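You operate a simulated robot arm through the tools that you are given. There is no shell and no other tool.

Carry out the task below with a simulated robot arm. There is one attempt and no reset: what you move stays moved.

TASK
Put things in order on the top of the black table. At the end: the red gauge stands where the silver stubby bolt stood; the gold brass disc from the top of the black table stands where the cream pad stood; the grey box (marked "BOLTS") from the top of the black table stands on top of the cream clean air filter; the cream pad stands where the red gauge stood; the silver stubby bolt from the top of the black table is on the purple tray (marked "DONE"); whatever was shut is shut again. Leave all else as you found it, and nothing knocked over.

It is judged by the outcome, as a careful person would: the job done as asked, and still so three seconds after it is handed in. It fails if anything else is knocked over, pushed out of place, dropped, spilled or broken.

THE ROBOT
A 7-joint arm with a two-finger parallel gripper, fixed in place. Base frame: the origin is at the foot of the arm, x ahead of it, y to its left, z up; the work surface is at about z = 0. Units: mm, degrees, N and s.
With the tool pointing down near the work surface it reaches from about 220 to 580 mm from the base axis. Its first joint turns from -66.0 to 66.0 degrees. Payload 2.5 kg.
The TCP is the grasp point between the finger pads, 23 mm short of the fingertips. In the tool frame z runs along the fingers and y along their closing line. Largest opening 94 mm; finger width 38, thickness 10; the body of the gripper, 54 by 96 mm, starts 39 mm behind the TCP.
Orientation is told as [roll, pitch, yaw] about the base's x, y, z axes, in that order, counted from this pose: with the fingers straight down and closing along the base's y, the tool's x points along the base's -x, its y along +y and its z along -z.

THE INTERFACE
- The arm moves only by the tool move_arm. Its argument "deltas" is a list of rows, each an object (a shift or turn left out is 0, a gripper value left out holds the last) with "rotation": the turn, a rotation vector about the base's x, y, z in units of 180 degrees (1.0 is 180 degrees), a list of three; "linear": the shift along the base's x, y, z in units of 400 mm (1.0 is 400 mm), a list of three; "hand": the opening, from 0 (shut) to 1 (fully open). In form: [{"rotation": [wx, wy, wz], "linear": [x, y, z], "hand": hand}, ...]. A call has 1 to 20 rows; each row is the pose to reach, as a shift and turn from the pose commanded when the call began. A call with a number of a shift or a turn outside -1 to 1 is refused whole. Each row takes 0.2 s and may step no farther than 50 mm and 8.6 degrees from the row before; otherwise, or with a gripper value out of range, the whole call is refused. Where a pose cannot be reached the arm comes as near as it can. A force on the tool above 40 N (or 10 N above the force at the start of the call, whichever is more), or a blocked arm, ends the call early, and 0.2 s more pass. The fingers move at their own pace (about 108 mm/s each) and stop on an object; they squeeze with about 20 N. The grip force told is the motor's: it shows also when the fingers shut on nothing. Time passes only in rows, and 0.2 s behind the last, so rows that repeat a pose let the fingers close. It gives the time, the measured TCP pose, the force on the tool (base axes), the opening and the grip force at its end, in the units of the frame above (readings bear some noise), with the torque about the TCP (base axes, N m) and any sound that the robot's microphone picked up.
- Cameras (640 x 400 px; columns grow to the right, rows downward): "scene" is fixed at [92.1, -390.4, 539.3]; the picture's right is [0.94, -0.34, 0.00], its down [-0.21, -0.58, -0.79] and it looks along [0.27, 0.74, -0.62] (base axes); focal length 214 px, centre (320, 200). "wrist" rides on the gripper at [86, 16, -75] in the tool frame; the picture's right is [-0.18, 0.98, 0.00], its down [-0.58, -0.11, -0.81] and it looks along [-0.79, -0.15, 0.59] (tool axes); focal length 243 px, centre (320, 200). There is no depth. A picture from a camera that has moved, and an enlarged one, comes with that camera's place and axes in the base frame and with its lens. The place of the scene camera against the robot may be out by one fixed shift of up to 12 mm in any direction.
- snapshot(camera): a new picture of that camera. The clock stands still meanwhile.
- enlarge(camera, box): a new picture of the part [left, top, right, bottom] of that camera's present view, enlarged. The clock stands still meanwhile.
- hand_in(): hands the job in; it is judged then, once.

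Nothing tells you positions but the pictures and the camera data. Unless the task says otherwise, let go and move clear before handing in.

The tools are called after "Request:" as name(argument=value, ...) on one line, values as JSON. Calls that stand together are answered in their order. move_arm: Moves the arm, as the interface text tells. Its arguments: {"type":"object","properties":{"deltas":{"type":"array","items":{"type":"object","properties":{"rotation":{"type":"array","items":{"type":"number"}},"linear":{"type":"array","items":{"type":"number"}},"hand":{"type":"number"}}}}},"required":["deltas"]} The other tools are called the same way: snapshot (camera) takes a picture; enlarge (camera, box) takes an enlarged picture of a part of a camera's view; hand_in () hands the job in.

At the start:

```text
t: 0.0
ee_pos: [281.2, 170.7, 339.3]
tool_rot: [0.0, 0.1, 0.0]
force: [0.3, 0.0, -0.4]
ft_torque: [0.02, 0.01, -0.02]
gripper_width: 93.9
gripper_force: 0.0
```

scene: 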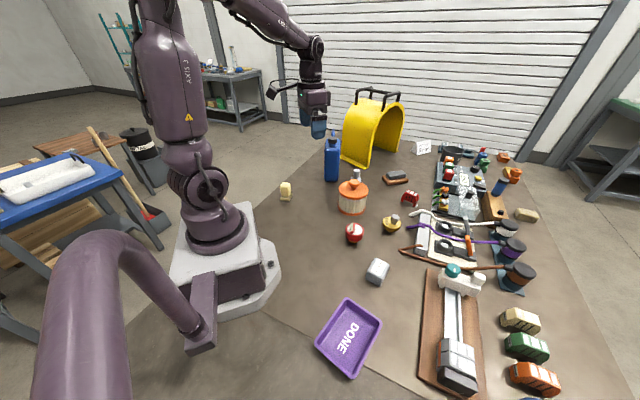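
wrist: 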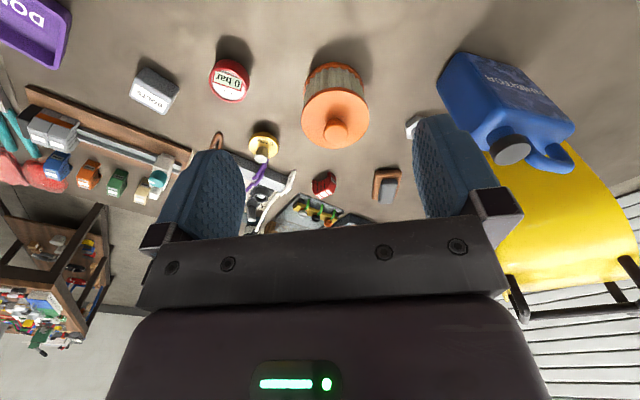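

I see a black table with a blue jug, an orange filter, a red gauge, a grey box, a gold disc and a purple tray. I'll look closer before moving anything.

Request:
enlarge(camera="scene", box=[260, 130, 440, 242])

Request:
enlarge(camera="scene", box=[300, 200, 460, 300])

Request:
enlarge(camera="scene", box=[390, 130, 550, 230])

Request:
enlarge(camera="scene", box=[390, 200, 550, 300])

Request:
enlarge(camera="scene", box=[300, 280, 580, 400])

Request:
enlarge(camera="wrist", box=[100, 30, 440, 242])

```text
3.56 times, centred on (350, 186) of scene
camera zoom: at [92.1, -390.4, 539.3], right [0.94, -0.34, 0.0], down [-0.21, -0.58, -0.79], along [0.27, 0.74, -0.62], focal length 763 px, centre (213, 250)
```

zoom: 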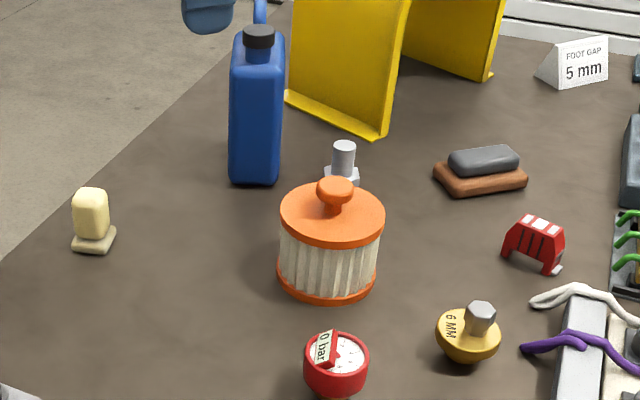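

```text
4.00 times, centred on (380, 250) of scene
camera zoom: at [92.1, -390.4, 539.3], right [0.94, -0.34, 0.0], down [-0.21, -0.58, -0.79], along [0.27, 0.74, -0.62], focal length 858 px, centre (80, 0)
```

zoom: 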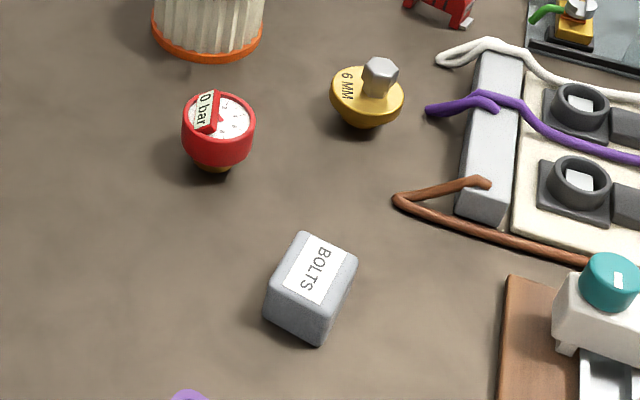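

```text
4.00 times, centred on (470, 180) of scene
camera zoom: at [92.1, -390.4, 539.3], right [0.94, -0.34, 0.0], down [-0.21, -0.58, -0.79], along [0.27, 0.74, -0.62], focal length 858 px, centre (-280, 280)
```

zoom: 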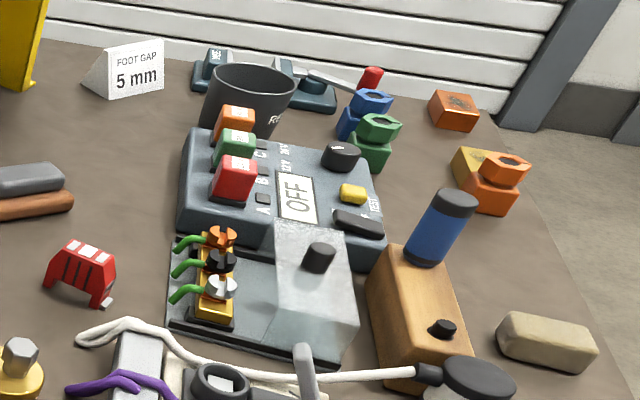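

```text
4.00 times, centred on (470, 250) of scene
camera zoom: at [92.1, -390.4, 539.3], right [0.94, -0.34, 0.0], down [-0.21, -0.58, -0.79], along [0.27, 0.74, -0.62], focal length 858 px, centre (-280, 0)
```

zoom: 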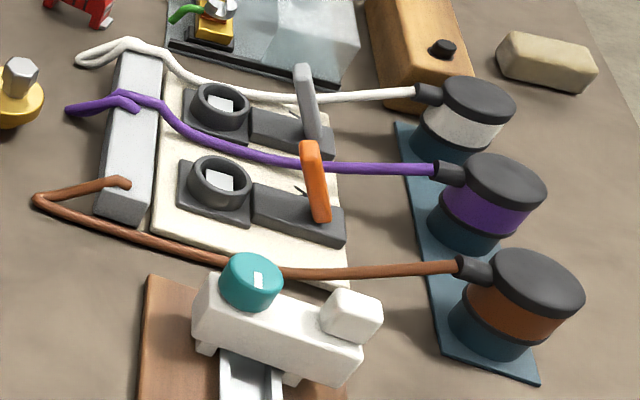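

```text
2.29 times, centred on (440, 340) of scene
camera zoom: at [92.1, -390.4, 539.3], right [0.94, -0.34, 0.0], down [-0.21, -0.58, -0.79], along [0.27, 0.74, -0.62], focal length 490 px, centre (46, -120)
```

zoom: 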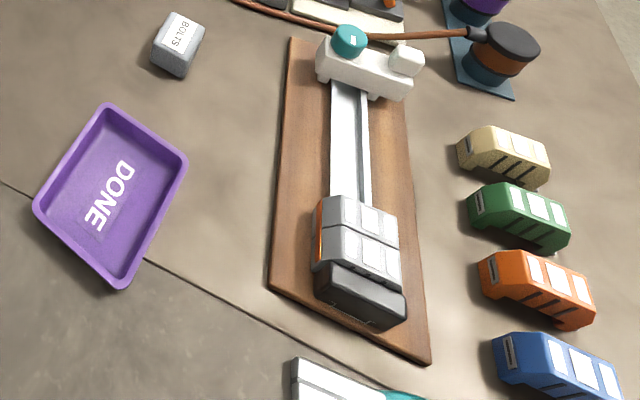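

```text
1.88 times, centred on (270, 136) of wrist
camera zoom: at [196.2, 186.3, 415.0], right [0.18, 0.98, 0.0], down [0.58, -0.11, 0.81], along [0.79, -0.15, -0.59], focal length 457 px, centre (414, 320)
```

zoom: 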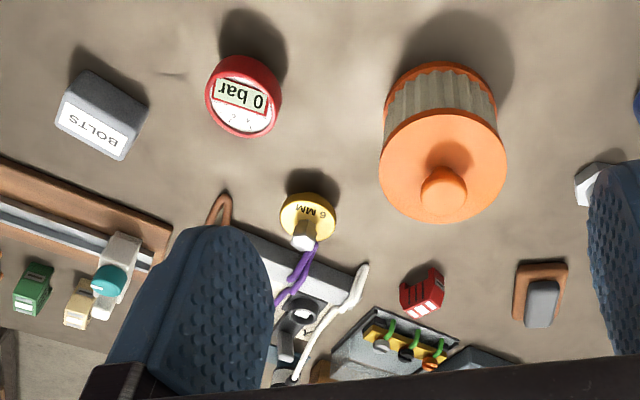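

The filter stands near (413,168), the bolt is hidden behind it, and the cream pad is near (194,309). I'll turn the wrist camera at height to see them better.

Request:
move_arm(deltas=[{"rotation": [0, 0, 0.045], "linear": [0, 0, 0.05]}, {"rotation": [0, 0, 0.09], "linear": [0, 0, 0.1]}, {"rotation": [0, 0, 0.135], "linear": [0, 0, 0.1]}, {"rotation": [0, 0, 0.18], "linear": [0, 0, 0.1]}, {"rotation": [0, 0, 0.18], "linear": [0, 0, 0.1]}])

Request:
snapshot(camera="wrist")

Request:
move_arm(deltas=[{"rotation": [0, 0, 0.045]}, {"rotation": [0, 0, 0.09]}, {"rotation": [0, 0, 0.135]}, {"rotation": [0, 0, 0.18]}, {"rotation": [0, 0, 0.225]}, {"rotation": [0, 0, 0.27]}, {"rotation": [0, 0, 0.315]}, {"rotation": [0, 0, 0.315]}])

Request:
snapshot(camera="wrist")

```text
t: 1.2
ee_pos: [281.3, 170.4, 379.6]
tool_rot: [0.1, 0.0, 32.5]
force: [-0.2, -0.9, 0.2]
ft_torque: [0.05, -0.03, 0.03]
gripper_width: 94.0
gripper_force: 0.1
```

```text
taken
camera wrist: at [200.7, 137.3, 455.3], right [-0.37, 0.93, 0.0], down [0.55, 0.22, 0.81], along [0.75, 0.3, -0.59], focal length 243 px, centre (320, 200)
```

wrist: 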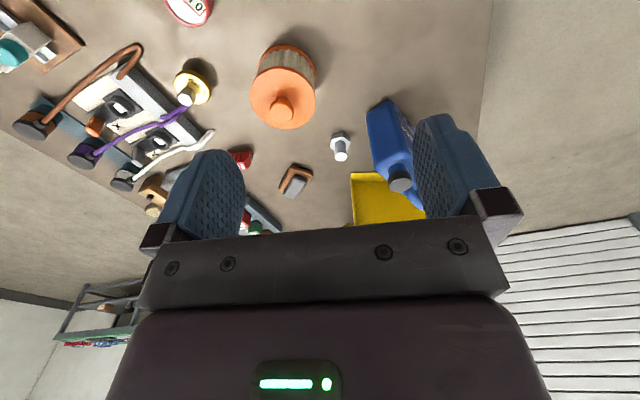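

```text
t: 3.0
ee_pos: [281.6, 171.2, 379.1]
tool_rot: [-0.1, 0.0, 89.2]
force: [0.7, -0.1, 0.0]
ft_torque: [-0.01, 0.02, 0.01]
gripper_width: 94.3
gripper_force: 0.1
```

```text
taken
camera wrist: at [265.6, 83.8, 454.9], right [-0.98, 0.2, 0.0], down [0.12, 0.58, 0.81], along [0.16, 0.79, -0.59], focal length 243 px, centre (320, 200)
```

wrist: 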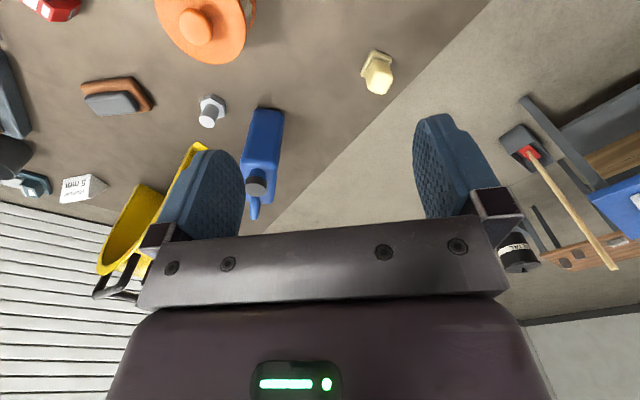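

The hex-headed silver bolt is behind the filter near (525,313), and the cream pad is near (206,312). I'll go closer to the bolt and filter.

Request:
move_arm(deltas=[{"rotation": [0, 0, -0.045], "linear": [0.04, 0.025, 0]}, {"rotation": [0, 0, -0.09], "linear": [0.09, 0.05, 0]}, {"rotation": [0, 0, -0.135], "linear": [0.13, 0.075, 0]}, {"rotation": [0, 0, -0.18], "linear": [0.17, 0.1, -0.08]}, {"rotation": [0, 0, -0.225], "linear": [0.21, 0.125, -0.15]}, {"rotation": [0, 0, -0.27], "linear": [0.25, 0.15, -0.22]}, {"rotation": [0, 0, -0.315], "linear": [0.3, 0.17, -0.28]}, {"rotation": [0, 0, -0.325], "linear": [0.3, 0.17, -0.28]}])

Request:
snapshot(camera="wrist")

Request:
snapshot(camera="scene")

```text
t: 4.8
ee_pos: [402.0, 238.3, 267.8]
tool_rot: [0.0, 0.0, 30.5]
force: [1.2, -0.6, 0.3]
ft_torque: [-0.01, 0.01, 0.0]
gripper_width: 94.2
gripper_force: 0.0
```

```text
taken
camera wrist: at [320.1, 208.7, 342.9], right [-0.34, 0.94, 0.0], down [0.56, 0.2, 0.81], along [0.76, 0.27, -0.59], focal length 243 px, centre (320, 200)
```

wrist: 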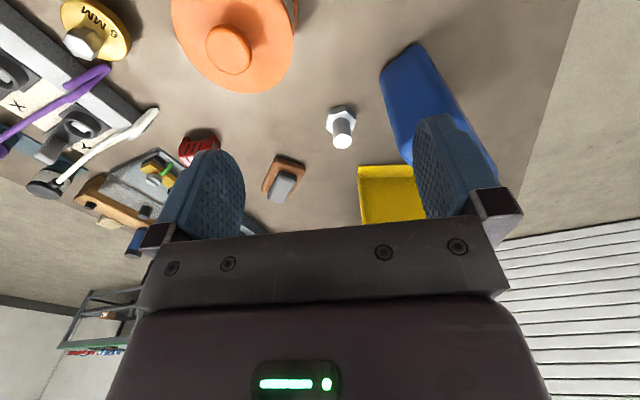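

```text
taken
```

scene: 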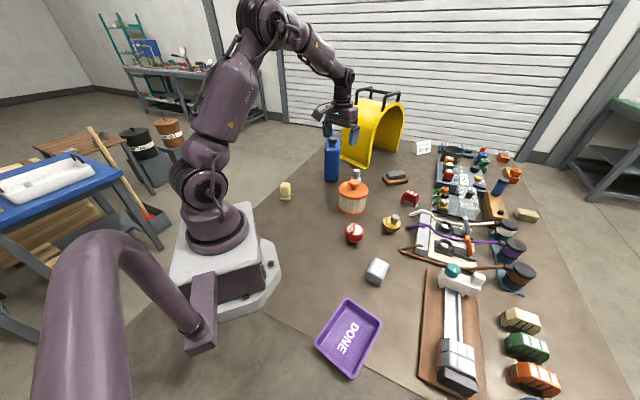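

The bolt is upright near (529,318), about 617 mm out, so it will likely need a tilted tool. I'll now look closely at the filter's top and its knob.

Request:
enlarge(camera="scene", box=[330, 165, 378, 220])

Request:
enlarge(camera="wrist", box=[160, 0, 320, 100])

Request:
enlarge(camera="wrist", box=[300, 80, 400, 160])

Request:
enlarge(camera="scene", box=[265, 170, 315, 210])

Request:
enlarge(camera="scene", box=[100, 0, 260, 130])

```text
7.27 times, centred on (354, 192) of scene
camera zoom: at [92.1, -390.4, 539.3], right [0.94, -0.34, 0.0], down [-0.21, -0.58, -0.79], along [0.27, 0.74, -0.62], focal length 1560 px, centre (73, 254)
```

zoom: 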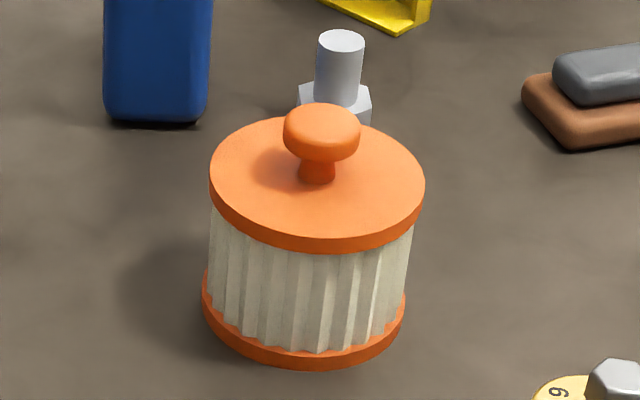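

```text
4.00 times, centred on (240, 50) of wrist
camera zoom: at [320.1, 208.7, 342.9], right [-0.34, 0.94, 0.0], down [0.56, 0.2, 0.81], along [0.76, 0.27, -0.59], focal length 970 px, centre (640, 800)
```

zoom: 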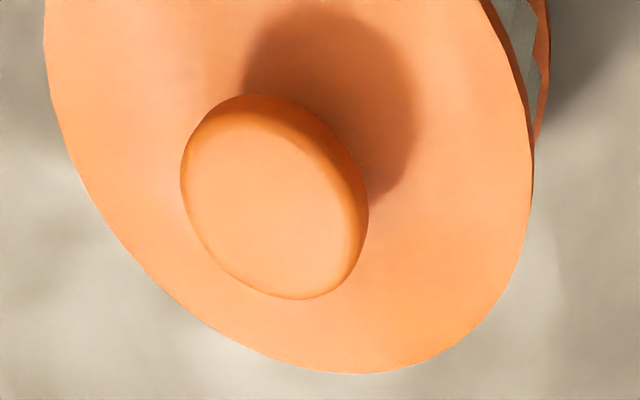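

```text
5.00 times, centred on (350, 120) of wrist
camera zoom: at [320.1, 208.7, 342.9], right [-0.34, 0.94, 0.0], down [0.56, 0.2, 0.81], along [0.76, 0.27, -0.59], focal length 1213 px, centre (170, 600)
```

zoom: 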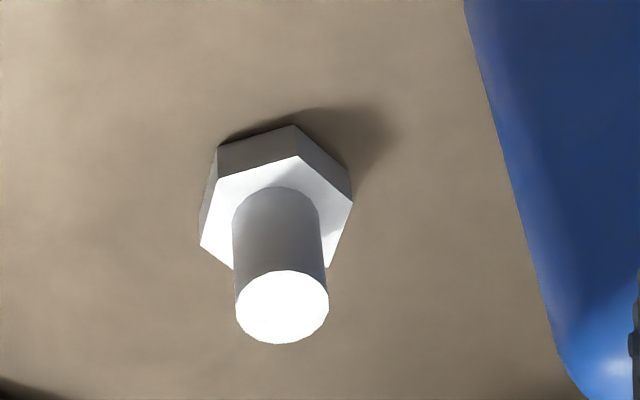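

```text
10.00 times, centred on (290, 190) of scene
camera zoom: at [92.1, -390.4, 539.3], right [0.94, -0.34, 0.0], down [-0.21, -0.58, -0.79], along [0.27, 0.74, -0.62], focal length 2145 px, centre (620, 300)
```

zoom: 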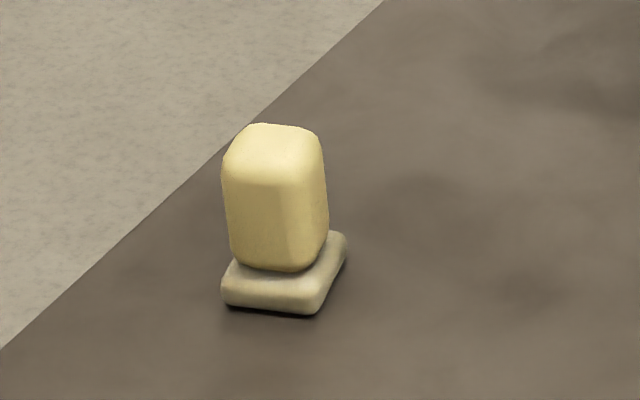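

```text
3.08 times, centred on (180, 65) of scene
camera zoom: at [92.1, -390.4, 539.3], right [0.94, -0.34, 0.0], down [-0.21, -0.58, -0.79], along [0.27, 0.74, -0.62], focal length 660 px, centre (751, 615)
```

zoom: 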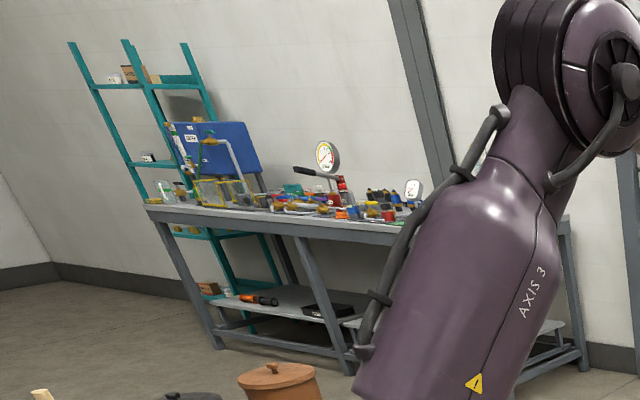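

The filter has a mushroom knob with a flat top, and the bolt's hex head is on the table with its shaft up. I'll survey the right side of the table before acting.

Request:
move_arm(deltas=[{"rotation": [0, 0, -0.045], "linear": [-0.06, -0.07, 0.1]}, {"rotation": [0, 0, -0.09], "linear": [-0.12, -0.14, 0.2]}, {"rotation": [0, 0, -0.135], "linear": [-0.18, -0.22, 0.25]}, {"rotation": [0, 0, -0.18], "linear": [-0.24, -0.3, 0.3]}, {"rotation": [0, 0, -0.22], "linear": [-0.28, -0.38, 0.3]}, {"rotation": [0, 0, -0.26], "linear": [-0.3, -0.46, 0.3]}, {"rotation": [0, 0, -0.26], "linear": [-0.3, -0.52, 0.3]}, {"rotation": [0, 0, -0.26], "linear": [-0.3, -0.52, 0.3]}])

Request:
snapshot(camera="wrist")

Request:
enlarge(camera="wrist", box=[0, 0, 320, 200])

Request:
enlarge(camera="wrist", box=[320, 0, 640, 200])

```text
refused: row 1 steps farther than a row can; nothing moved
```

```text
taken
camera wrist: at [320.1, 208.7, 342.9], right [-0.34, 0.94, 0.0], down [0.56, 0.2, 0.81], along [0.76, 0.27, -0.59], focal length 243 px, centre (320, 200)
```

wrist: 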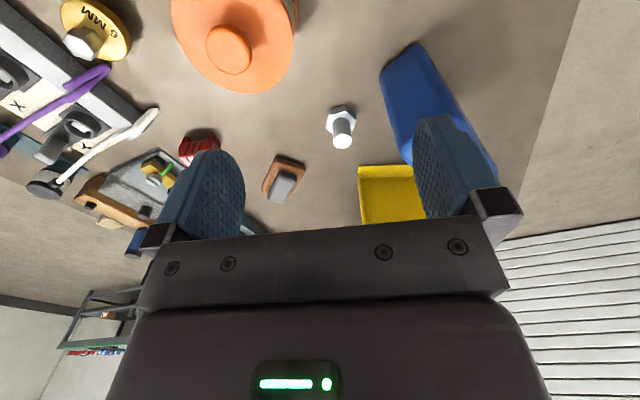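

```text
2.00 times, centred on (160, 100) of wrist
camera zoom: at [320.1, 208.7, 342.9], right [-0.34, 0.94, 0.0], down [0.56, 0.2, 0.81], along [0.76, 0.27, -0.59], focal length 485 px, centre (640, 400)
```

zoom: 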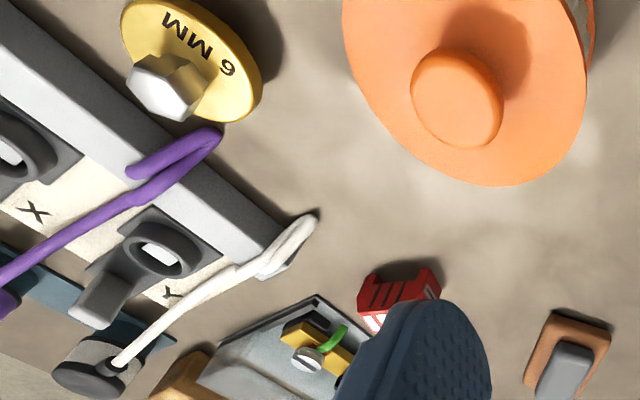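

```text
2.00 times, centred on (480, 100) of wrist
camera zoom: at [320.1, 208.7, 342.9], right [-0.34, 0.94, 0.0], down [0.56, 0.2, 0.81], along [0.76, 0.27, -0.59], focal length 485 px, centre (0, 400)
```

zoom: 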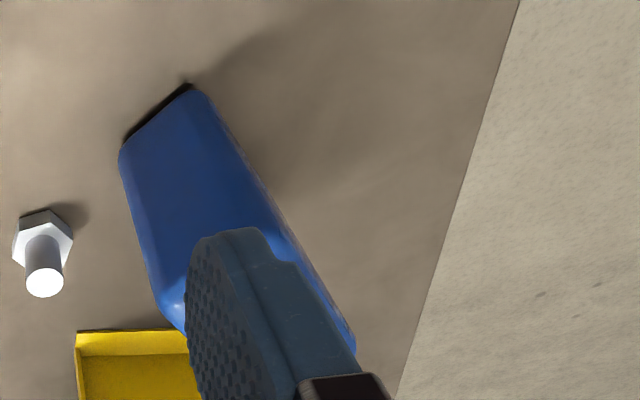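

The bolt stands near (536,323), z 0–57, so I'll need a tilted reach there. First a survey of the gauge, disc, box and tray area, in smaller steps.

Request:
move_arm(deltas=[{"rotation": [0, 0, -0.04], "linear": [-0.04, -0.05, 0.05]}, {"rotation": [0, 0, -0.08], "linear": [-0.08, -0.1, 0.1]}, {"rotation": [0, 0, -0.12], "linear": [-0.12, -0.17, 0.15]}, {"rotation": [0, 0, -0.16], "linear": [-0.16, -0.24, 0.2]}, {"rotation": [0, 0, -0.2], "linear": [-0.2, -0.32, 0.23]}, {"rotation": [0, 0, -0.24], "linear": [-0.24, -0.4, 0.26]}, {"rotation": [0, 0, -0.28], "linear": [-0.28, -0.48, 0.28]}, {"rotation": [0, 0, -0.28], "linear": [-0.3, -0.52, 0.28]}, {"rotation": [0, 0, -0.28], "linear": [-0.3, -0.52, 0.28]}])

Request:
snapshot(camera="wrist")

Request:
enlarge(camera="wrist", box=[0, 0, 320, 200])

Request:
enlarge(camera="wrist", box=[320, 0, 640, 200])

```text
t: 6.8
ee_pos: [280.2, 30.4, 377.9]
tool_rot: [-0.1, 0.1, -19.8]
force: [0.1, 0.5, 0.1]
ft_torque: [0.0, -0.03, 0.03]
gripper_width: 94.1
gripper_force: 0.0
```

```text
taken
camera wrist: at [205.6, 75.2, 454.1], right [0.51, 0.86, 0.0], down [0.51, -0.3, 0.81], along [0.7, -0.41, -0.59], focal length 243 px, centre (320, 200)
```

wrist: 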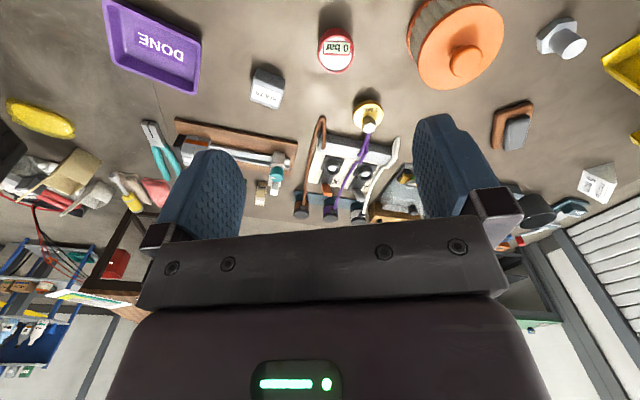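

```text
2.00 times, centred on (160, 100) of wrist
camera zoom: at [205.6, 75.2, 454.1], right [0.51, 0.86, 0.0], down [0.51, -0.3, 0.81], along [0.7, -0.41, -0.59], focal length 485 px, centre (640, 400)
```

zoom: 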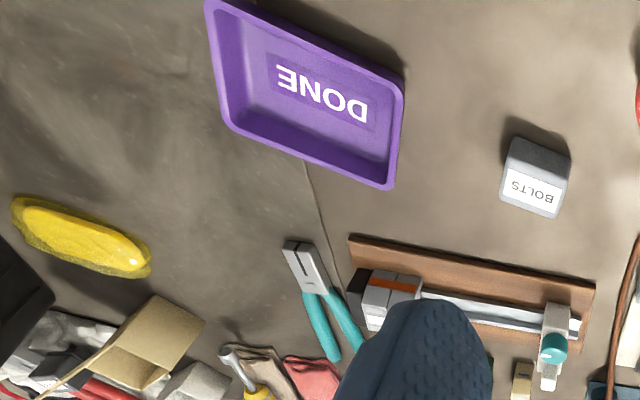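

```text
2.00 times, centred on (480, 100) of wrist
camera zoom: at [205.6, 75.2, 454.1], right [0.51, 0.86, 0.0], down [0.51, -0.3, 0.81], along [0.7, -0.41, -0.59], focal length 485 px, centre (0, 400)
```

zoom: 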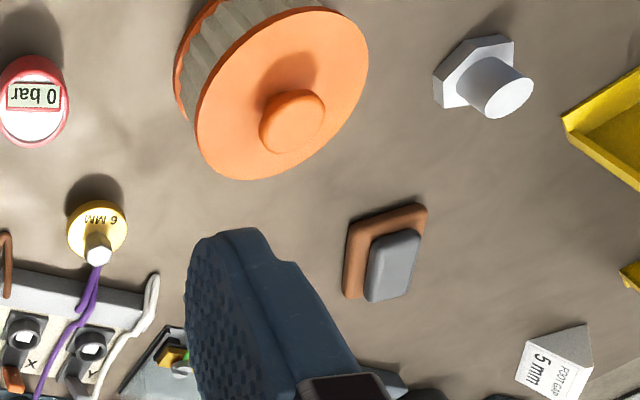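

The bolt is confirmed near (536,323). I'll narrow the fingers, go high over to the bolt and test how far the arm reaches there before descending.

Request:
move_arm(deltas=[{"rotation": [0, 0, 0.04], "linear": [0.05, 0.06, 0], "hand": 0.6}, {"rotation": [0, 0, 0.08], "linear": [0.1, 0.12, 0], "hand": 0.6}, {"rotation": [0, 0, 0.12], "linear": [0.15, 0.18, 0], "hand": 0.6}, {"rotation": [0, 0, 0.16], "linear": [0.2, 0.24, 0], "hand": 0.6}, {"rotation": [0, 0, 0.2], "linear": [0.26, 0.3, -0.02], "hand": 0.6}, {"rotation": [0, 0, 0.24], "linear": [0.32, 0.37, -0.06], "hand": 0.6}, {"rotation": [0, 0, 0.282], "linear": [0.38, 0.44, -0.1], "hand": 0.6}, {"rotation": [0, 0, 0.282], "linear": [0.44, 0.51, -0.16], "hand": 0.6}, {"rotation": [0, 0, 0.282], "linear": [0.5, 0.58, -0.22], "hand": 0.6}, {"rotation": [0, 0, 0.282], "linear": [0.55, 0.64, -0.26], "hand": 0.6}, {"rotation": [0, 0, 0.282], "linear": [0.58, 0.68, -0.32], "hand": 0.6}, {"rotation": [0, 0, 0.282], "linear": [0.58, 0.68, -0.32], "hand": 0.6}])

Request:
snapshot(camera="wrist")

Request:
snapshot(camera="scene")

```text
t: 9.4
ee_pos: [510.1, 301.8, 249.7]
tool_rot: [0.0, 0.1, 31.1]
force: [0.0, 0.1, 0.8]
ft_torque: [0.01, -0.03, 0.0]
gripper_width: 56.4
gripper_force: 0.1
```

```text
taken
camera wrist: at [428.4, 271.0, 325.2], right [-0.35, 0.94, 0.0], down [0.56, 0.21, 0.81], along [0.76, 0.28, -0.59], focal length 243 px, centre (320, 200)
```

wrist: 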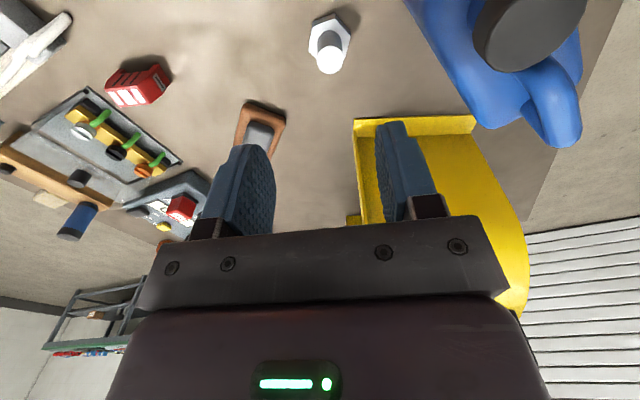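

```text
taken
```

scene: 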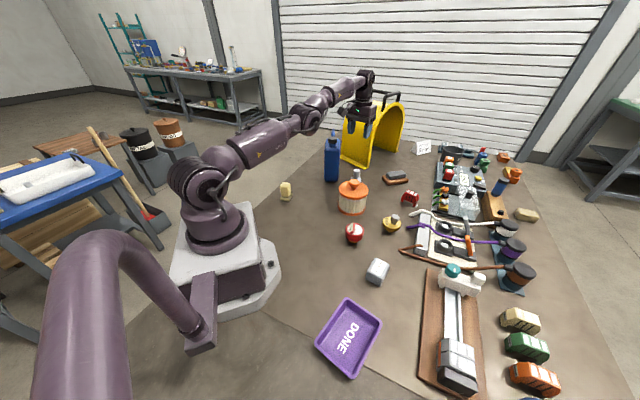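

The arm reaches radius 593 here with the tool vertical. I'll refine the bolt position with an enlarged view.

Request:
enlarge(camera="wrist", box=[280, 0, 400, 80])

Request:
enlarge(camera="wrist", box=[380, 0, 600, 150])

```text
5.00 times, centred on (340, 40) of wrist
camera zoom: at [428.4, 271.0, 325.2], right [-0.35, 0.94, 0.0], down [0.56, 0.21, 0.81], along [0.76, 0.28, -0.59], focal length 1213 px, centre (220, 1000)
```

zoom: 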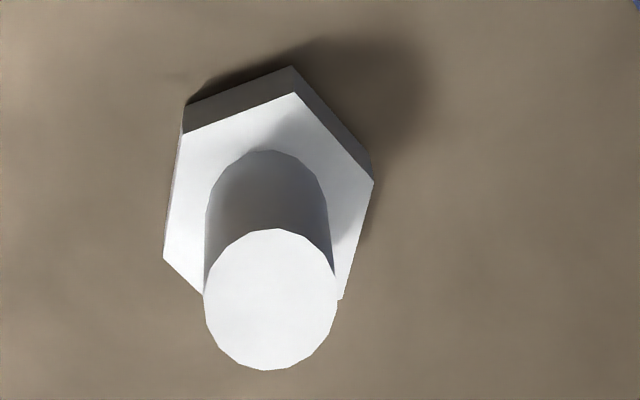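

```text
2.67 times, centred on (490, 75) of wrist
camera zoom: at [428.4, 271.0, 325.2], right [-0.35, 0.94, 0.0], down [0.56, 0.21, 0.81], along [0.76, 0.28, -0.59], focal length 647 px, centre (-133, 533)
```

zoom: 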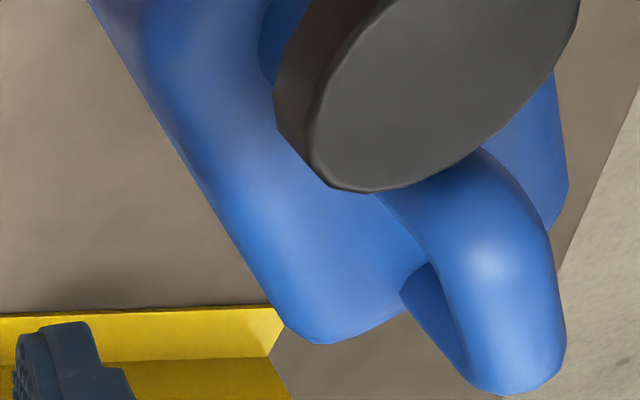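

The bolt is at (536,323) with its shaft top at z≈57, and the nearest jug corner is about 65 mm to its left. I'll turn to azimuth 36°, tilt 25° outward and stop above the bolt to check.

Request:
move_arm(deltas=[{"rotation": [0, 0, 0.027]}, {"rotation": [0, 0, 0.027]}])

Request:
move_arm(deltas=[{"rotation": [0.0204, -0.0281, 0]}, {"rotation": [0.0408, -0.0562, 0]}, {"rotation": [0.0613, -0.0844, 0]}, {"rotation": [0.0817, -0.1125, 0], "linear": [0.02, 0.015, -0.05]}, {"rotation": [0.0817, -0.1125, 0], "linear": [0.04, 0.035, -0.14]}, {"rotation": [0.0817, -0.1125, 0], "linear": [0.065, 0.053, -0.23]}, {"rotation": [0.0817, -0.1125, 0], "linear": [0.065, 0.053, -0.31]}, {"rotation": [0.0817, -0.1125, 0], "linear": [0.065, 0.053, -0.31]}])

Request:
snapshot(camera="wrist")

Request:
enlarge(camera="scene", box=[280, 60, 440, 220])

```text
t: 10.0
ee_pos: [511.1, 300.6, 248.8]
tool_rot: [0.0, 0.0, 35.9]
force: [-0.7, -0.8, 0.6]
ft_torque: [-0.02, -0.01, -0.01]
gripper_width: 56.3
gripper_force: 0.1
out of reach, approached as far as the arm can: row 1
```

```text
t: 12.0
ee_pos: [559.6, 329.8, 155.0]
tool_rot: [-0.4, -29.6, 35.2]
force: [-0.2, 0.1, -0.6]
ft_torque: [0.02, 0.01, -0.01]
gripper_width: 56.5
gripper_force: 0.1
out of reach, approached as far as the arm can: row 1, 2, 3, 4, 5, 6, 7
stopped in row 8: the arm was blocked; the commanded pose is now the measured one
```

```text
taken
camera wrist: at [458.8, 277.5, 178.3], right [-0.43, 0.9, 0.08], down [0.15, -0.02, 0.99], along [0.89, 0.44, -0.12], focal length 243 px, centre (320, 200)
```

wrist: 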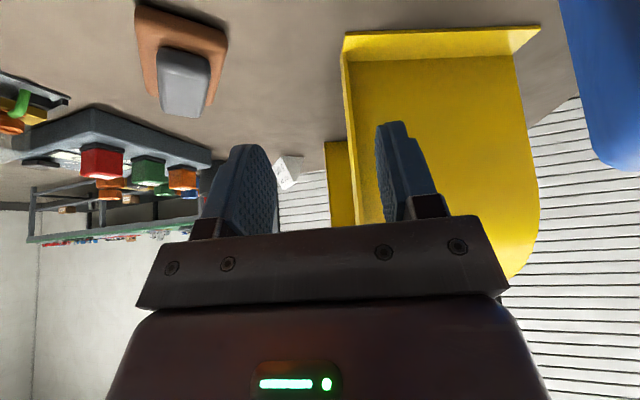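

```text
2.50 times, centred on (360, 140) of scene
camera zoom: at [92.0, -390.4, 539.3], right [0.94, -0.34, 0.0], down [-0.21, -0.58, -0.79], along [0.27, 0.74, -0.62], focal length 536 px, centre (220, 350)
```

zoom: 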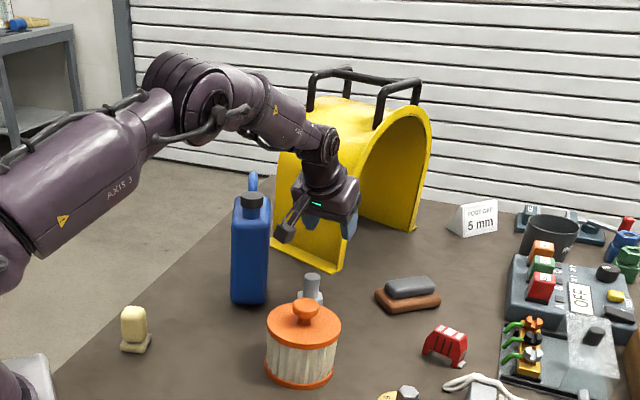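

The arm stalled at (560,330,155) with a 30° tilt and no contact force, so it looks like a joint or reach limit. From here I'll back up toward the bolt axis with the orientation held.

Request:
move_arm(deltas=[{"linear": [-0.03, -0.01, 0]}, {"linear": [-0.06, -0.018, 0]}, {"linear": [-0.06, -0.018, 0]}])

```text
t: 12.8
ee_pos: [534.5, 321.7, 153.2]
tool_rot: [-0.4, -29.4, 35.2]
force: [0.2, 0.0, -0.1]
ft_torque: [-0.01, -0.02, 0.0]
gripper_width: 56.3
gripper_force: 0.1
```

Reached (534,322,153) cleanly. Descending to just above the bolt to check alignment.

Request:
move_arm(deltas=[{"linear": [0.003, 0.003, -0.05]}, {"linear": [0.003, 0.003, -0.1]}, {"linear": [0.003, 0.003, -0.13]}, {"linear": [0.003, 0.003, -0.13]}])

Request:
snapshot(camera="wrist")

Request:
enlarge(camera="scene", box=[310, 110, 410, 210])

```text
t: 13.8
ee_pos: [535.9, 322.0, 102.0]
tool_rot: [-0.3, -29.3, 35.2]
force: [0.2, -0.3, -0.1]
ft_torque: [-0.03, -0.04, 0.04]
gripper_width: 56.3
gripper_force: 0.1
```

```text
taken
camera wrist: at [436.0, 271.1, 124.9], right [-0.43, 0.9, 0.08], down [0.15, -0.02, 0.99], along [0.89, 0.44, -0.13], focal length 243 px, centre (320, 200)
```

wrist: 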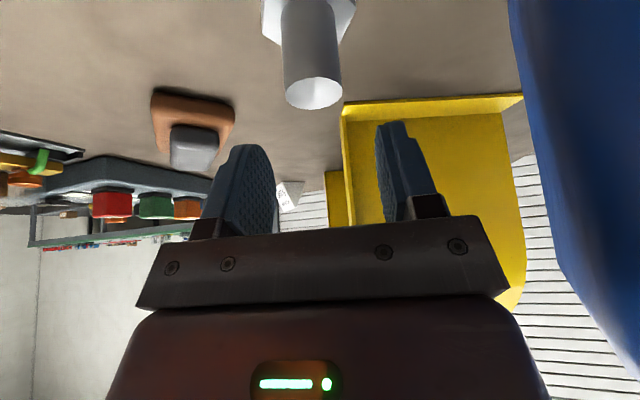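

```text
4.00 times, centred on (360, 160) of scene
camera zoom: at [92.1, -390.4, 539.3], right [0.94, -0.34, 0.0], down [-0.21, -0.58, -0.79], along [0.27, 0.74, -0.62], focal length 858 px, centre (160, 360)
```

zoom: 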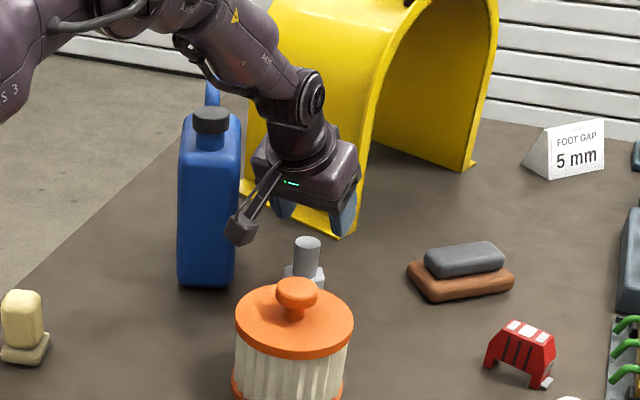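

Alignment is good, with the bolt tip within about 1 mm of prediction. Descending to z≈47 and closing on the shaft.

Request:
move_arm(deltas=[{"linear": [0, 0, -0.05]}, {"linear": [0, 0, -0.1]}, {"linear": [0, 0, -0.138]}, {"linear": [0, 0, -0.138]}, {"linear": [0, 0, -0.138], "hand": 0.2}, {"linear": [0, 0, -0.138], "hand": 0.2}, {"linear": [0, 0, -0.138], "hand": 0.1}, {"linear": [0, 0, -0.138], "hand": 0.1}])

Request:
snapshot(camera="wrist")

```text
t: 15.6
ee_pos: [536.2, 323.1, 47.7]
tool_rot: [-0.4, -29.5, 35.3]
force: [3.4, 0.3, 9.1]
ft_torque: [0.23, -0.05, -0.08]
gripper_width: 27.4
gripper_force: 20.6
```

```text
taken
camera wrist: at [436.7, 272.2, 71.4], right [-0.43, 0.9, 0.09], down [0.15, -0.02, 0.99], along [0.89, 0.44, -0.12], focal length 243 px, centre (320, 200)
```

wrist: 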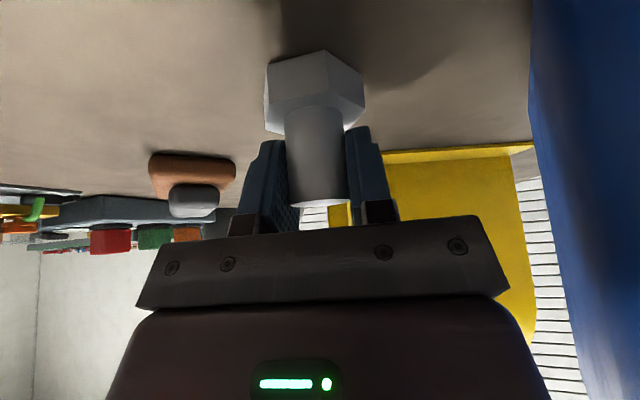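

The bolt is held at 27.4 mm. I'll lift it straight up, then carry it high over the filter toward the tray, turning gradually.

Request:
move_arm(deltas=[{"linear": [0, 0, 0.05]}, {"linear": [0, 0, 0.12]}, {"linear": [0, 0, 0.2]}, {"linear": [0, 0, 0.27]}, {"linear": [-0.05, -0.06, 0.33]}, {"linear": [-0.1, -0.13, 0.4], "rotation": [0, 0, -0.04]}, {"linear": [-0.16, -0.2, 0.45], "rotation": [0, 0, -0.08]}, {"linear": [-0.22, -0.28, 0.5], "rotation": [0, 0, -0.12]}, {"linear": [-0.28, -0.37, 0.5], "rotation": [0, 0, -0.16]}, {"linear": [-0.34, -0.46, 0.5], "rotation": [0, 0, -0.2]}, {"linear": [-0.4, -0.55, 0.5], "rotation": [0, 0, -0.24]}, {"linear": [-0.46, -0.65, 0.5], "rotation": [0, 0, -0.28]}, {"linear": [-0.46, -0.65, 0.5], "rotation": [0, 0, -0.28]}])

Request:
snapshot(camera="wrist")

Request:
snapshot(camera="scene")

```text
t: 18.4
ee_pos: [352.0, 62.3, 246.0]
tool_rot: [-0.4, -29.3, -15.3]
force: [-0.2, 0.8, -1.3]
ft_torque: [0.01, 0.0, -0.02]
gripper_width: 27.2
gripper_force: 20.5
```

```text
taken
camera wrist: at [248.9, 107.5, 269.3], right [0.42, 0.91, 0.08], down [0.08, -0.13, 0.99], along [0.91, -0.41, -0.13], focal length 243 px, centre (320, 200)
```

wrist: 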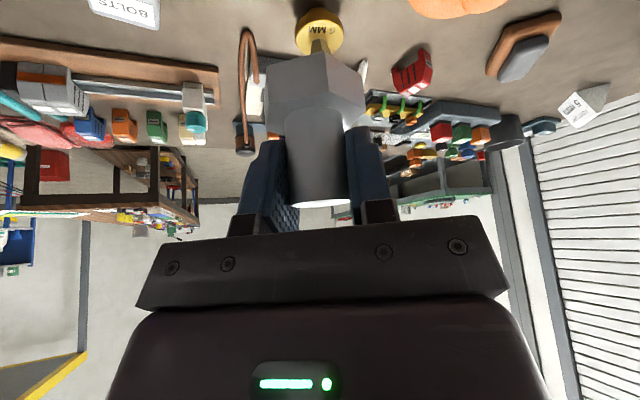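

```text
taken
```

scene: 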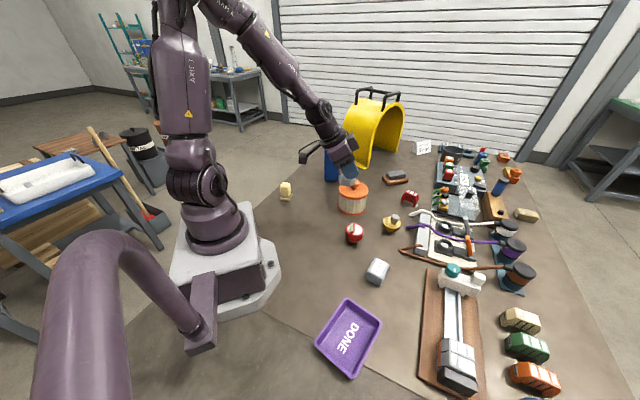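

The bolt is carried safely. I'll turn to get a wrist view of the tray and pin down its position.

Request:
move_arm(deltas=[{"linear": [-0.02, -0.03, 0], "rotation": [0, 0, -0.043]}, {"linear": [-0.04, -0.06, 0], "rotation": [0, 0, -0.086]}, {"linear": [-0.06, -0.09, 0], "rotation": [0, 0, -0.129]}, {"linear": [-0.08, -0.12, 0], "rotation": [0, 0, -0.172]}, {"linear": [-0.1, -0.15, 0], "rotation": [0, 0, -0.215]}, {"linear": [-0.12, -0.18, 0], "rotation": [0, 0, -0.258]}, {"linear": [-0.13, -0.2, 0], "rotation": [0, 0, -0.3]}, {"linear": [-0.13, -0.2, 0], "rotation": [0, 0, -0.34]}, {"linear": [-0.13, -0.2, 0], "rotation": [0, 0, -0.34]}])

Request:
snapshot(camera="wrist")

```text
t: 20.4
ee_pos: [298.0, -17.1, 246.8]
tool_rot: [-0.4, -29.3, -76.5]
force: [0.1, 0.3, -0.8]
ft_torque: [0.01, 0.02, -0.01]
gripper_width: 27.3
gripper_force: 20.3
```

```text
taken
camera wrist: at [289.3, 95.2, 270.2], right [0.99, 0.07, 0.08], down [-0.07, -0.13, 0.99], along [0.08, -0.99, -0.13], focal length 243 px, centre (320, 200)
```

wrist: 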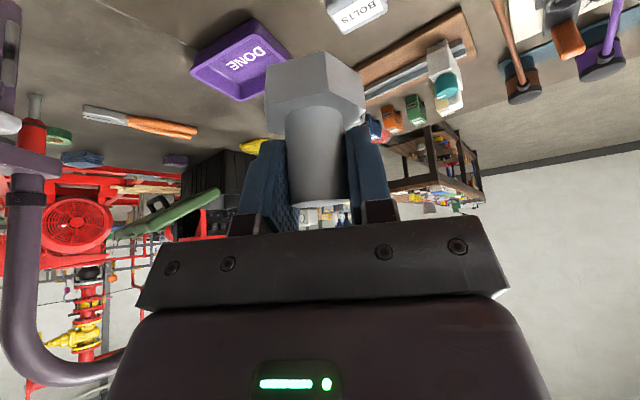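

Request:
enlarge(camera="wrist", box=[170, 0, 310, 110])

```text
3.64 times, centred on (240, 55) of wrist
camera zoom: at [289.3, 95.2, 270.2], right [0.99, 0.07, 0.08], down [-0.07, -0.13, 0.99], along [0.08, -0.99, -0.13], focal length 882 px, centre (611, 727)
```

zoom: 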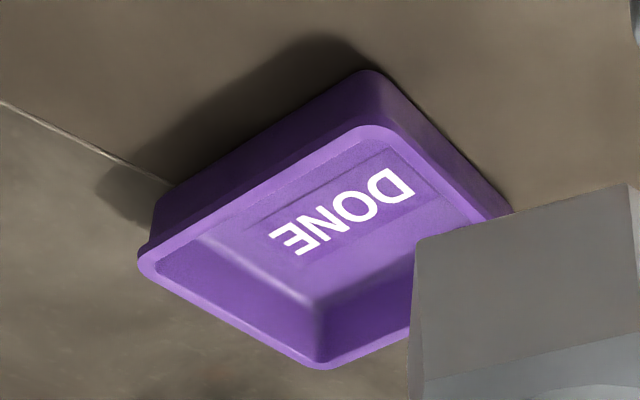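

The tray centre is near (223,-243). I'll move the bolt above it, aligned with its long axis, and check from the scene camera.

Request:
move_arm(deltas=[{"linear": [-0.03, -0.1, 0], "rotation": [0, 0, 0.03]}, {"linear": [-0.07, -0.2, 0], "rotation": [0, 0, 0.06]}, {"linear": [-0.11, -0.31, 0], "rotation": [0, 0, 0.086]}, {"linear": [-0.15, -0.42, 0], "rotation": [0, 0, 0.086]}, {"linear": [-0.18, -0.51, 0], "rotation": [0, 0, 0.086]}, {"linear": [-0.1875, -0.565, -0.05], "rotation": [0, 0, 0.086]}, {"linear": [-0.1875, -0.565, -0.15], "rotation": [0, 0, 0.086]}, {"linear": [-0.1875, -0.565, -0.25], "rotation": [0, 0, 0.086]}, {"linear": [-0.1875, -0.565, -0.35], "rotation": [0, 0, 0.086]}, {"linear": [-0.1875, -0.565, -0.35], "rotation": [0, 0, 0.086]}])

Request:
enlarge(camera="scene", box=[260, 240, 420, 400])

Request:
snapshot(camera="wrist")

```text
t: 22.6
ee_pos: [224.5, -244.8, 104.7]
tool_rot: [-0.4, -29.4, -60.8]
force: [0.3, -0.3, -2.2]
ft_torque: [0.02, 0.02, 0.01]
gripper_width: 27.4
gripper_force: 19.7
```

```text
2.50 times, centred on (340, 320) of scene
camera zoom: at [92.1, -390.4, 539.3], right [0.94, -0.34, 0.0], down [-0.21, -0.58, -0.79], along [0.27, 0.74, -0.62], focal length 536 px, centre (270, -100)
```

zoom: 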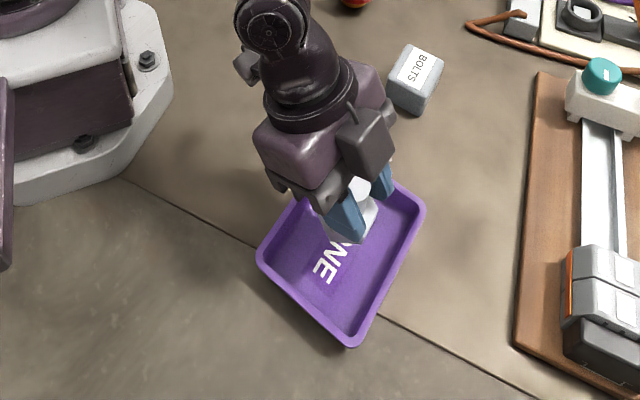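

```text
taken
camera wrist: at [185.7, -138.0, 128.4], right [0.94, 0.33, 0.08], down [-0.04, -0.15, 0.99], along [0.34, -0.93, -0.13], focal length 243 px, centre (320, 200)
```

wrist: 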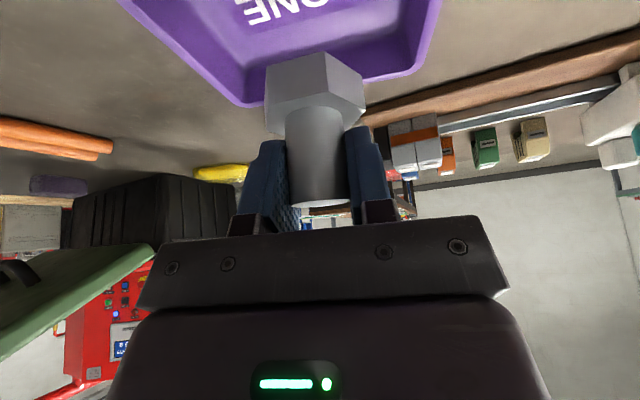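

The bolt hangs centred over the tray. Lowering it to the tray floor.

Request:
move_arm(deltas=[{"linear": [-0.003, -0.002, -0.06]}, {"linear": [-0.003, -0.002, -0.1]}, {"linear": [-0.003, -0.002, -0.12]}, {"linear": [-0.003, -0.002, -0.125]}, {"linear": [-0.003, -0.002, -0.128]}, {"linear": [-0.003, -0.002, -0.128]}])

Request:
enlarge(camera="scene", box=[300, 270, 400, 390])

Request:
snapshot(camera="wrist")

```text
t: 24.0
ee_pos: [223.2, -243.5, 54.0]
tool_rot: [-0.4, -29.3, -60.9]
force: [0.3, -0.6, -0.8]
ft_torque: [0.0, -0.03, -0.01]
gripper_width: 27.3
gripper_force: 20.2
```

```text
3.33 times, centred on (350, 330) of scene
camera zoom: at [92.1, -390.4, 539.3], right [0.94, -0.34, 0.0], down [-0.21, -0.58, -0.79], along [0.27, 0.74, -0.62], focal length 715 px, centre (220, -233)
```

zoom: 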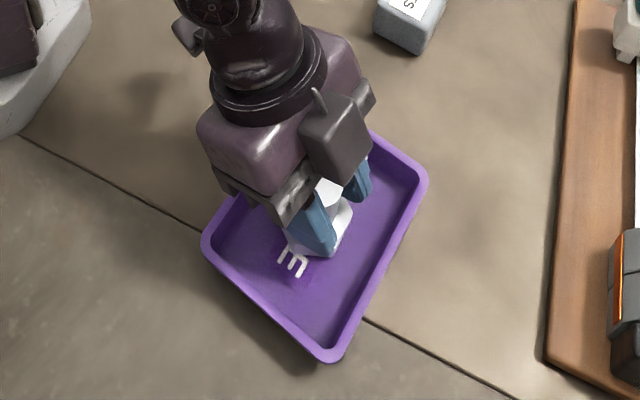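

```text
taken
camera wrist: at [184.4, -138.1, 78.2], right [0.94, 0.34, 0.08], down [-0.04, -0.15, 0.99], along [0.34, -0.93, -0.13], focal length 243 px, centre (320, 200)
```

wrist: 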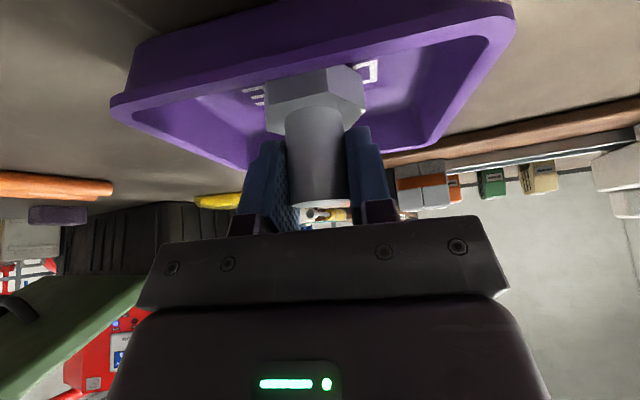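

The bolt is over "DONE". Easing down a few millimetres to contact.

Request:
move_arm(deltas=[{"linear": [0, 0, -0.002]}, {"linear": [0, 0, -0.004]}, {"linear": [0, 0, -0.006]}])

```text
t: 24.8
ee_pos: [223.4, -244.2, 52.9]
tool_rot: [-0.4, -29.2, -60.9]
force: [0.6, -0.6, -0.9]
ft_torque: [0.0, 0.0, 0.0]
gripper_width: 27.1
gripper_force: 20.2
```

Request:
move_arm(deltas=[{"linear": [0, 0, -0.003]}, {"linear": [0, 0, -0.006]}, {"linear": [0, 0, -0.0075]}])

```text
t: 25.6
ee_pos: [222.7, -245.1, 50.9]
tool_rot: [-0.3, -29.7, -60.9]
force: [-1.9, 3.2, 7.9]
ft_torque: [0.18, -0.07, 0.03]
gripper_width: 27.5
gripper_force: 20.1
stopped in row 3: the force on the tool passed its limit at 41 N (the readings are from after the stop); the commanded pose is now the measured one
```

Contact with the tray floor. Releasing and rising straight up.

Request:
move_arm(deltas=[{"hand": 0.4}, {"hand": 0.48}, {"hand": 0.48}, {"linear": [0, 0, 0.05], "hand": 0.48}, {"linear": [0, 0, 0.12], "hand": 0.48}, {"linear": [0, 0, 0.22], "hand": 0.48}, {"linear": [0, 0, 0.33], "hand": 0.48}, {"linear": [0, 0, 0.33], "hand": 0.48}])

Request:
enlarge(camera="scene", box=[300, 220, 420, 390])

```text
t: 27.4
ee_pos: [223.8, -246.7, 184.9]
tool_rot: [-0.3, -29.6, -61.0]
force: [-0.3, 0.5, 0.2]
ft_torque: [0.01, 0.0, -0.03]
gripper_width: 44.8
gripper_force: 0.1
```

```text
2.35 times, centred on (360, 305) of scene
camera zoom: at [92.0, -390.4, 539.3], right [0.94, -0.34, 0.0], down [-0.21, -0.58, -0.79], along [0.27, 0.74, -0.62], focal length 505 px, centre (226, -47)
```

zoom: 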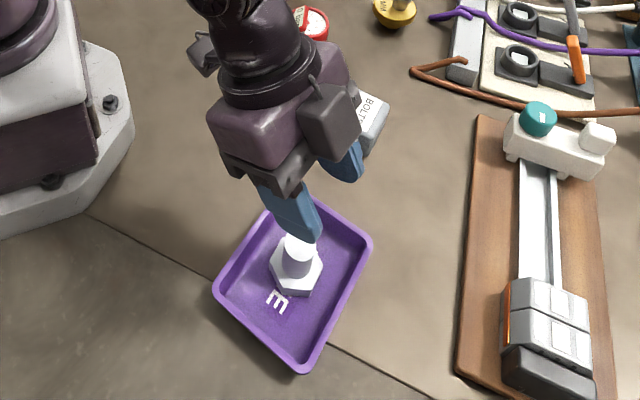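

The bolt stands in the tray. Next is the red gauge near (365,10), so I'll go for a close side view of it.

Request:
move_arm(deltas=[{"linear": [0.0, 0.08, 0.03], "rotation": [0, 0, 0.043], "hand": 0.8}, {"linear": [0.02, 0.16, 0.03], "rotation": [0, 0, 0.086], "hand": 0.8}, {"linear": [0.04, 0.24, 0.03], "rotation": [0, 0, 0.129], "hand": 0.8}, {"linear": [0.07, 0.32, 0.03], "rotation": [0, 0, 0.172], "hand": 0.8}, {"linear": [0.1, 0.4, 0.03], "rotation": [0, 0, 0.215], "hand": 0.8}, {"linear": [0.13, 0.48, 0.03], "rotation": [0, 0, 0.258], "hand": 0.8}, {"linear": [0.16, 0.56, 0.03], "rotation": [0, 0, 0.301], "hand": 0.8}, {"linear": [0.19, 0.63, 0.0], "rotation": [0, 0, 0.344], "hand": 0.8}, {"linear": [0.2, 0.64, -0.05], "rotation": [0, 0, 0.385], "hand": 0.8}, {"linear": [0.2, 0.64, -0.12], "rotation": [0, 0, 0.394], "hand": 0.8}, {"linear": [0.2, 0.64, -0.12], "rotation": [0, 0, 0.394], "hand": 0.8}])

Request:
snapshot(camera="wrist")

Request:
enlarge(camera="scene", box=[310, 170, 420, 290])

```text
t: 29.8
ee_pos: [305.5, 13.1, 135.9]
tool_rot: [-0.3, -29.5, 10.1]
force: [0.8, -0.1, 0.1]
ft_torque: [-0.02, -0.02, -0.02]
gripper_width: 75.2
gripper_force: 0.0
out of reach, approached as far as the arm can: row 2, 3, 4, 5, 6, 7, 8, 9
```

```text
taken
camera wrist: at [193.0, 9.0, 158.9], right [-0.01, 1.0, 0.09], down [0.12, -0.09, 0.99], along [0.99, 0.02, -0.12], focal length 243 px, centre (320, 200)
```

wrist: 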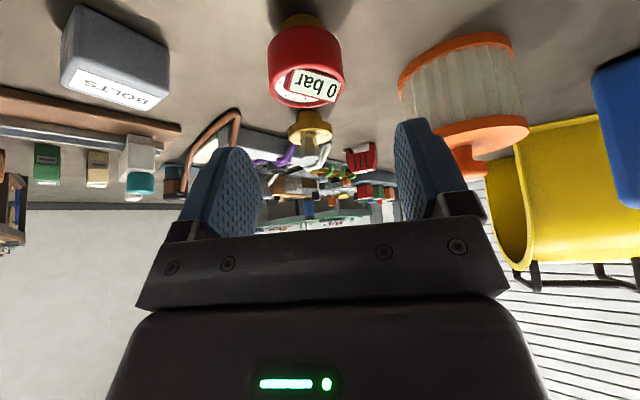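

```text
3.33 times, centred on (365, 230) of scene
camera zoom: at [92.1, -390.4, 539.3], right [0.94, -0.34, 0.0], down [-0.21, -0.58, -0.79], along [0.27, 0.74, -0.62], focal length 715 px, centre (170, 100)
```

zoom: 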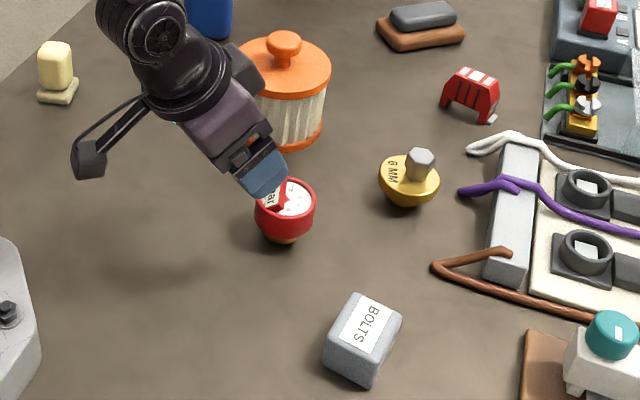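

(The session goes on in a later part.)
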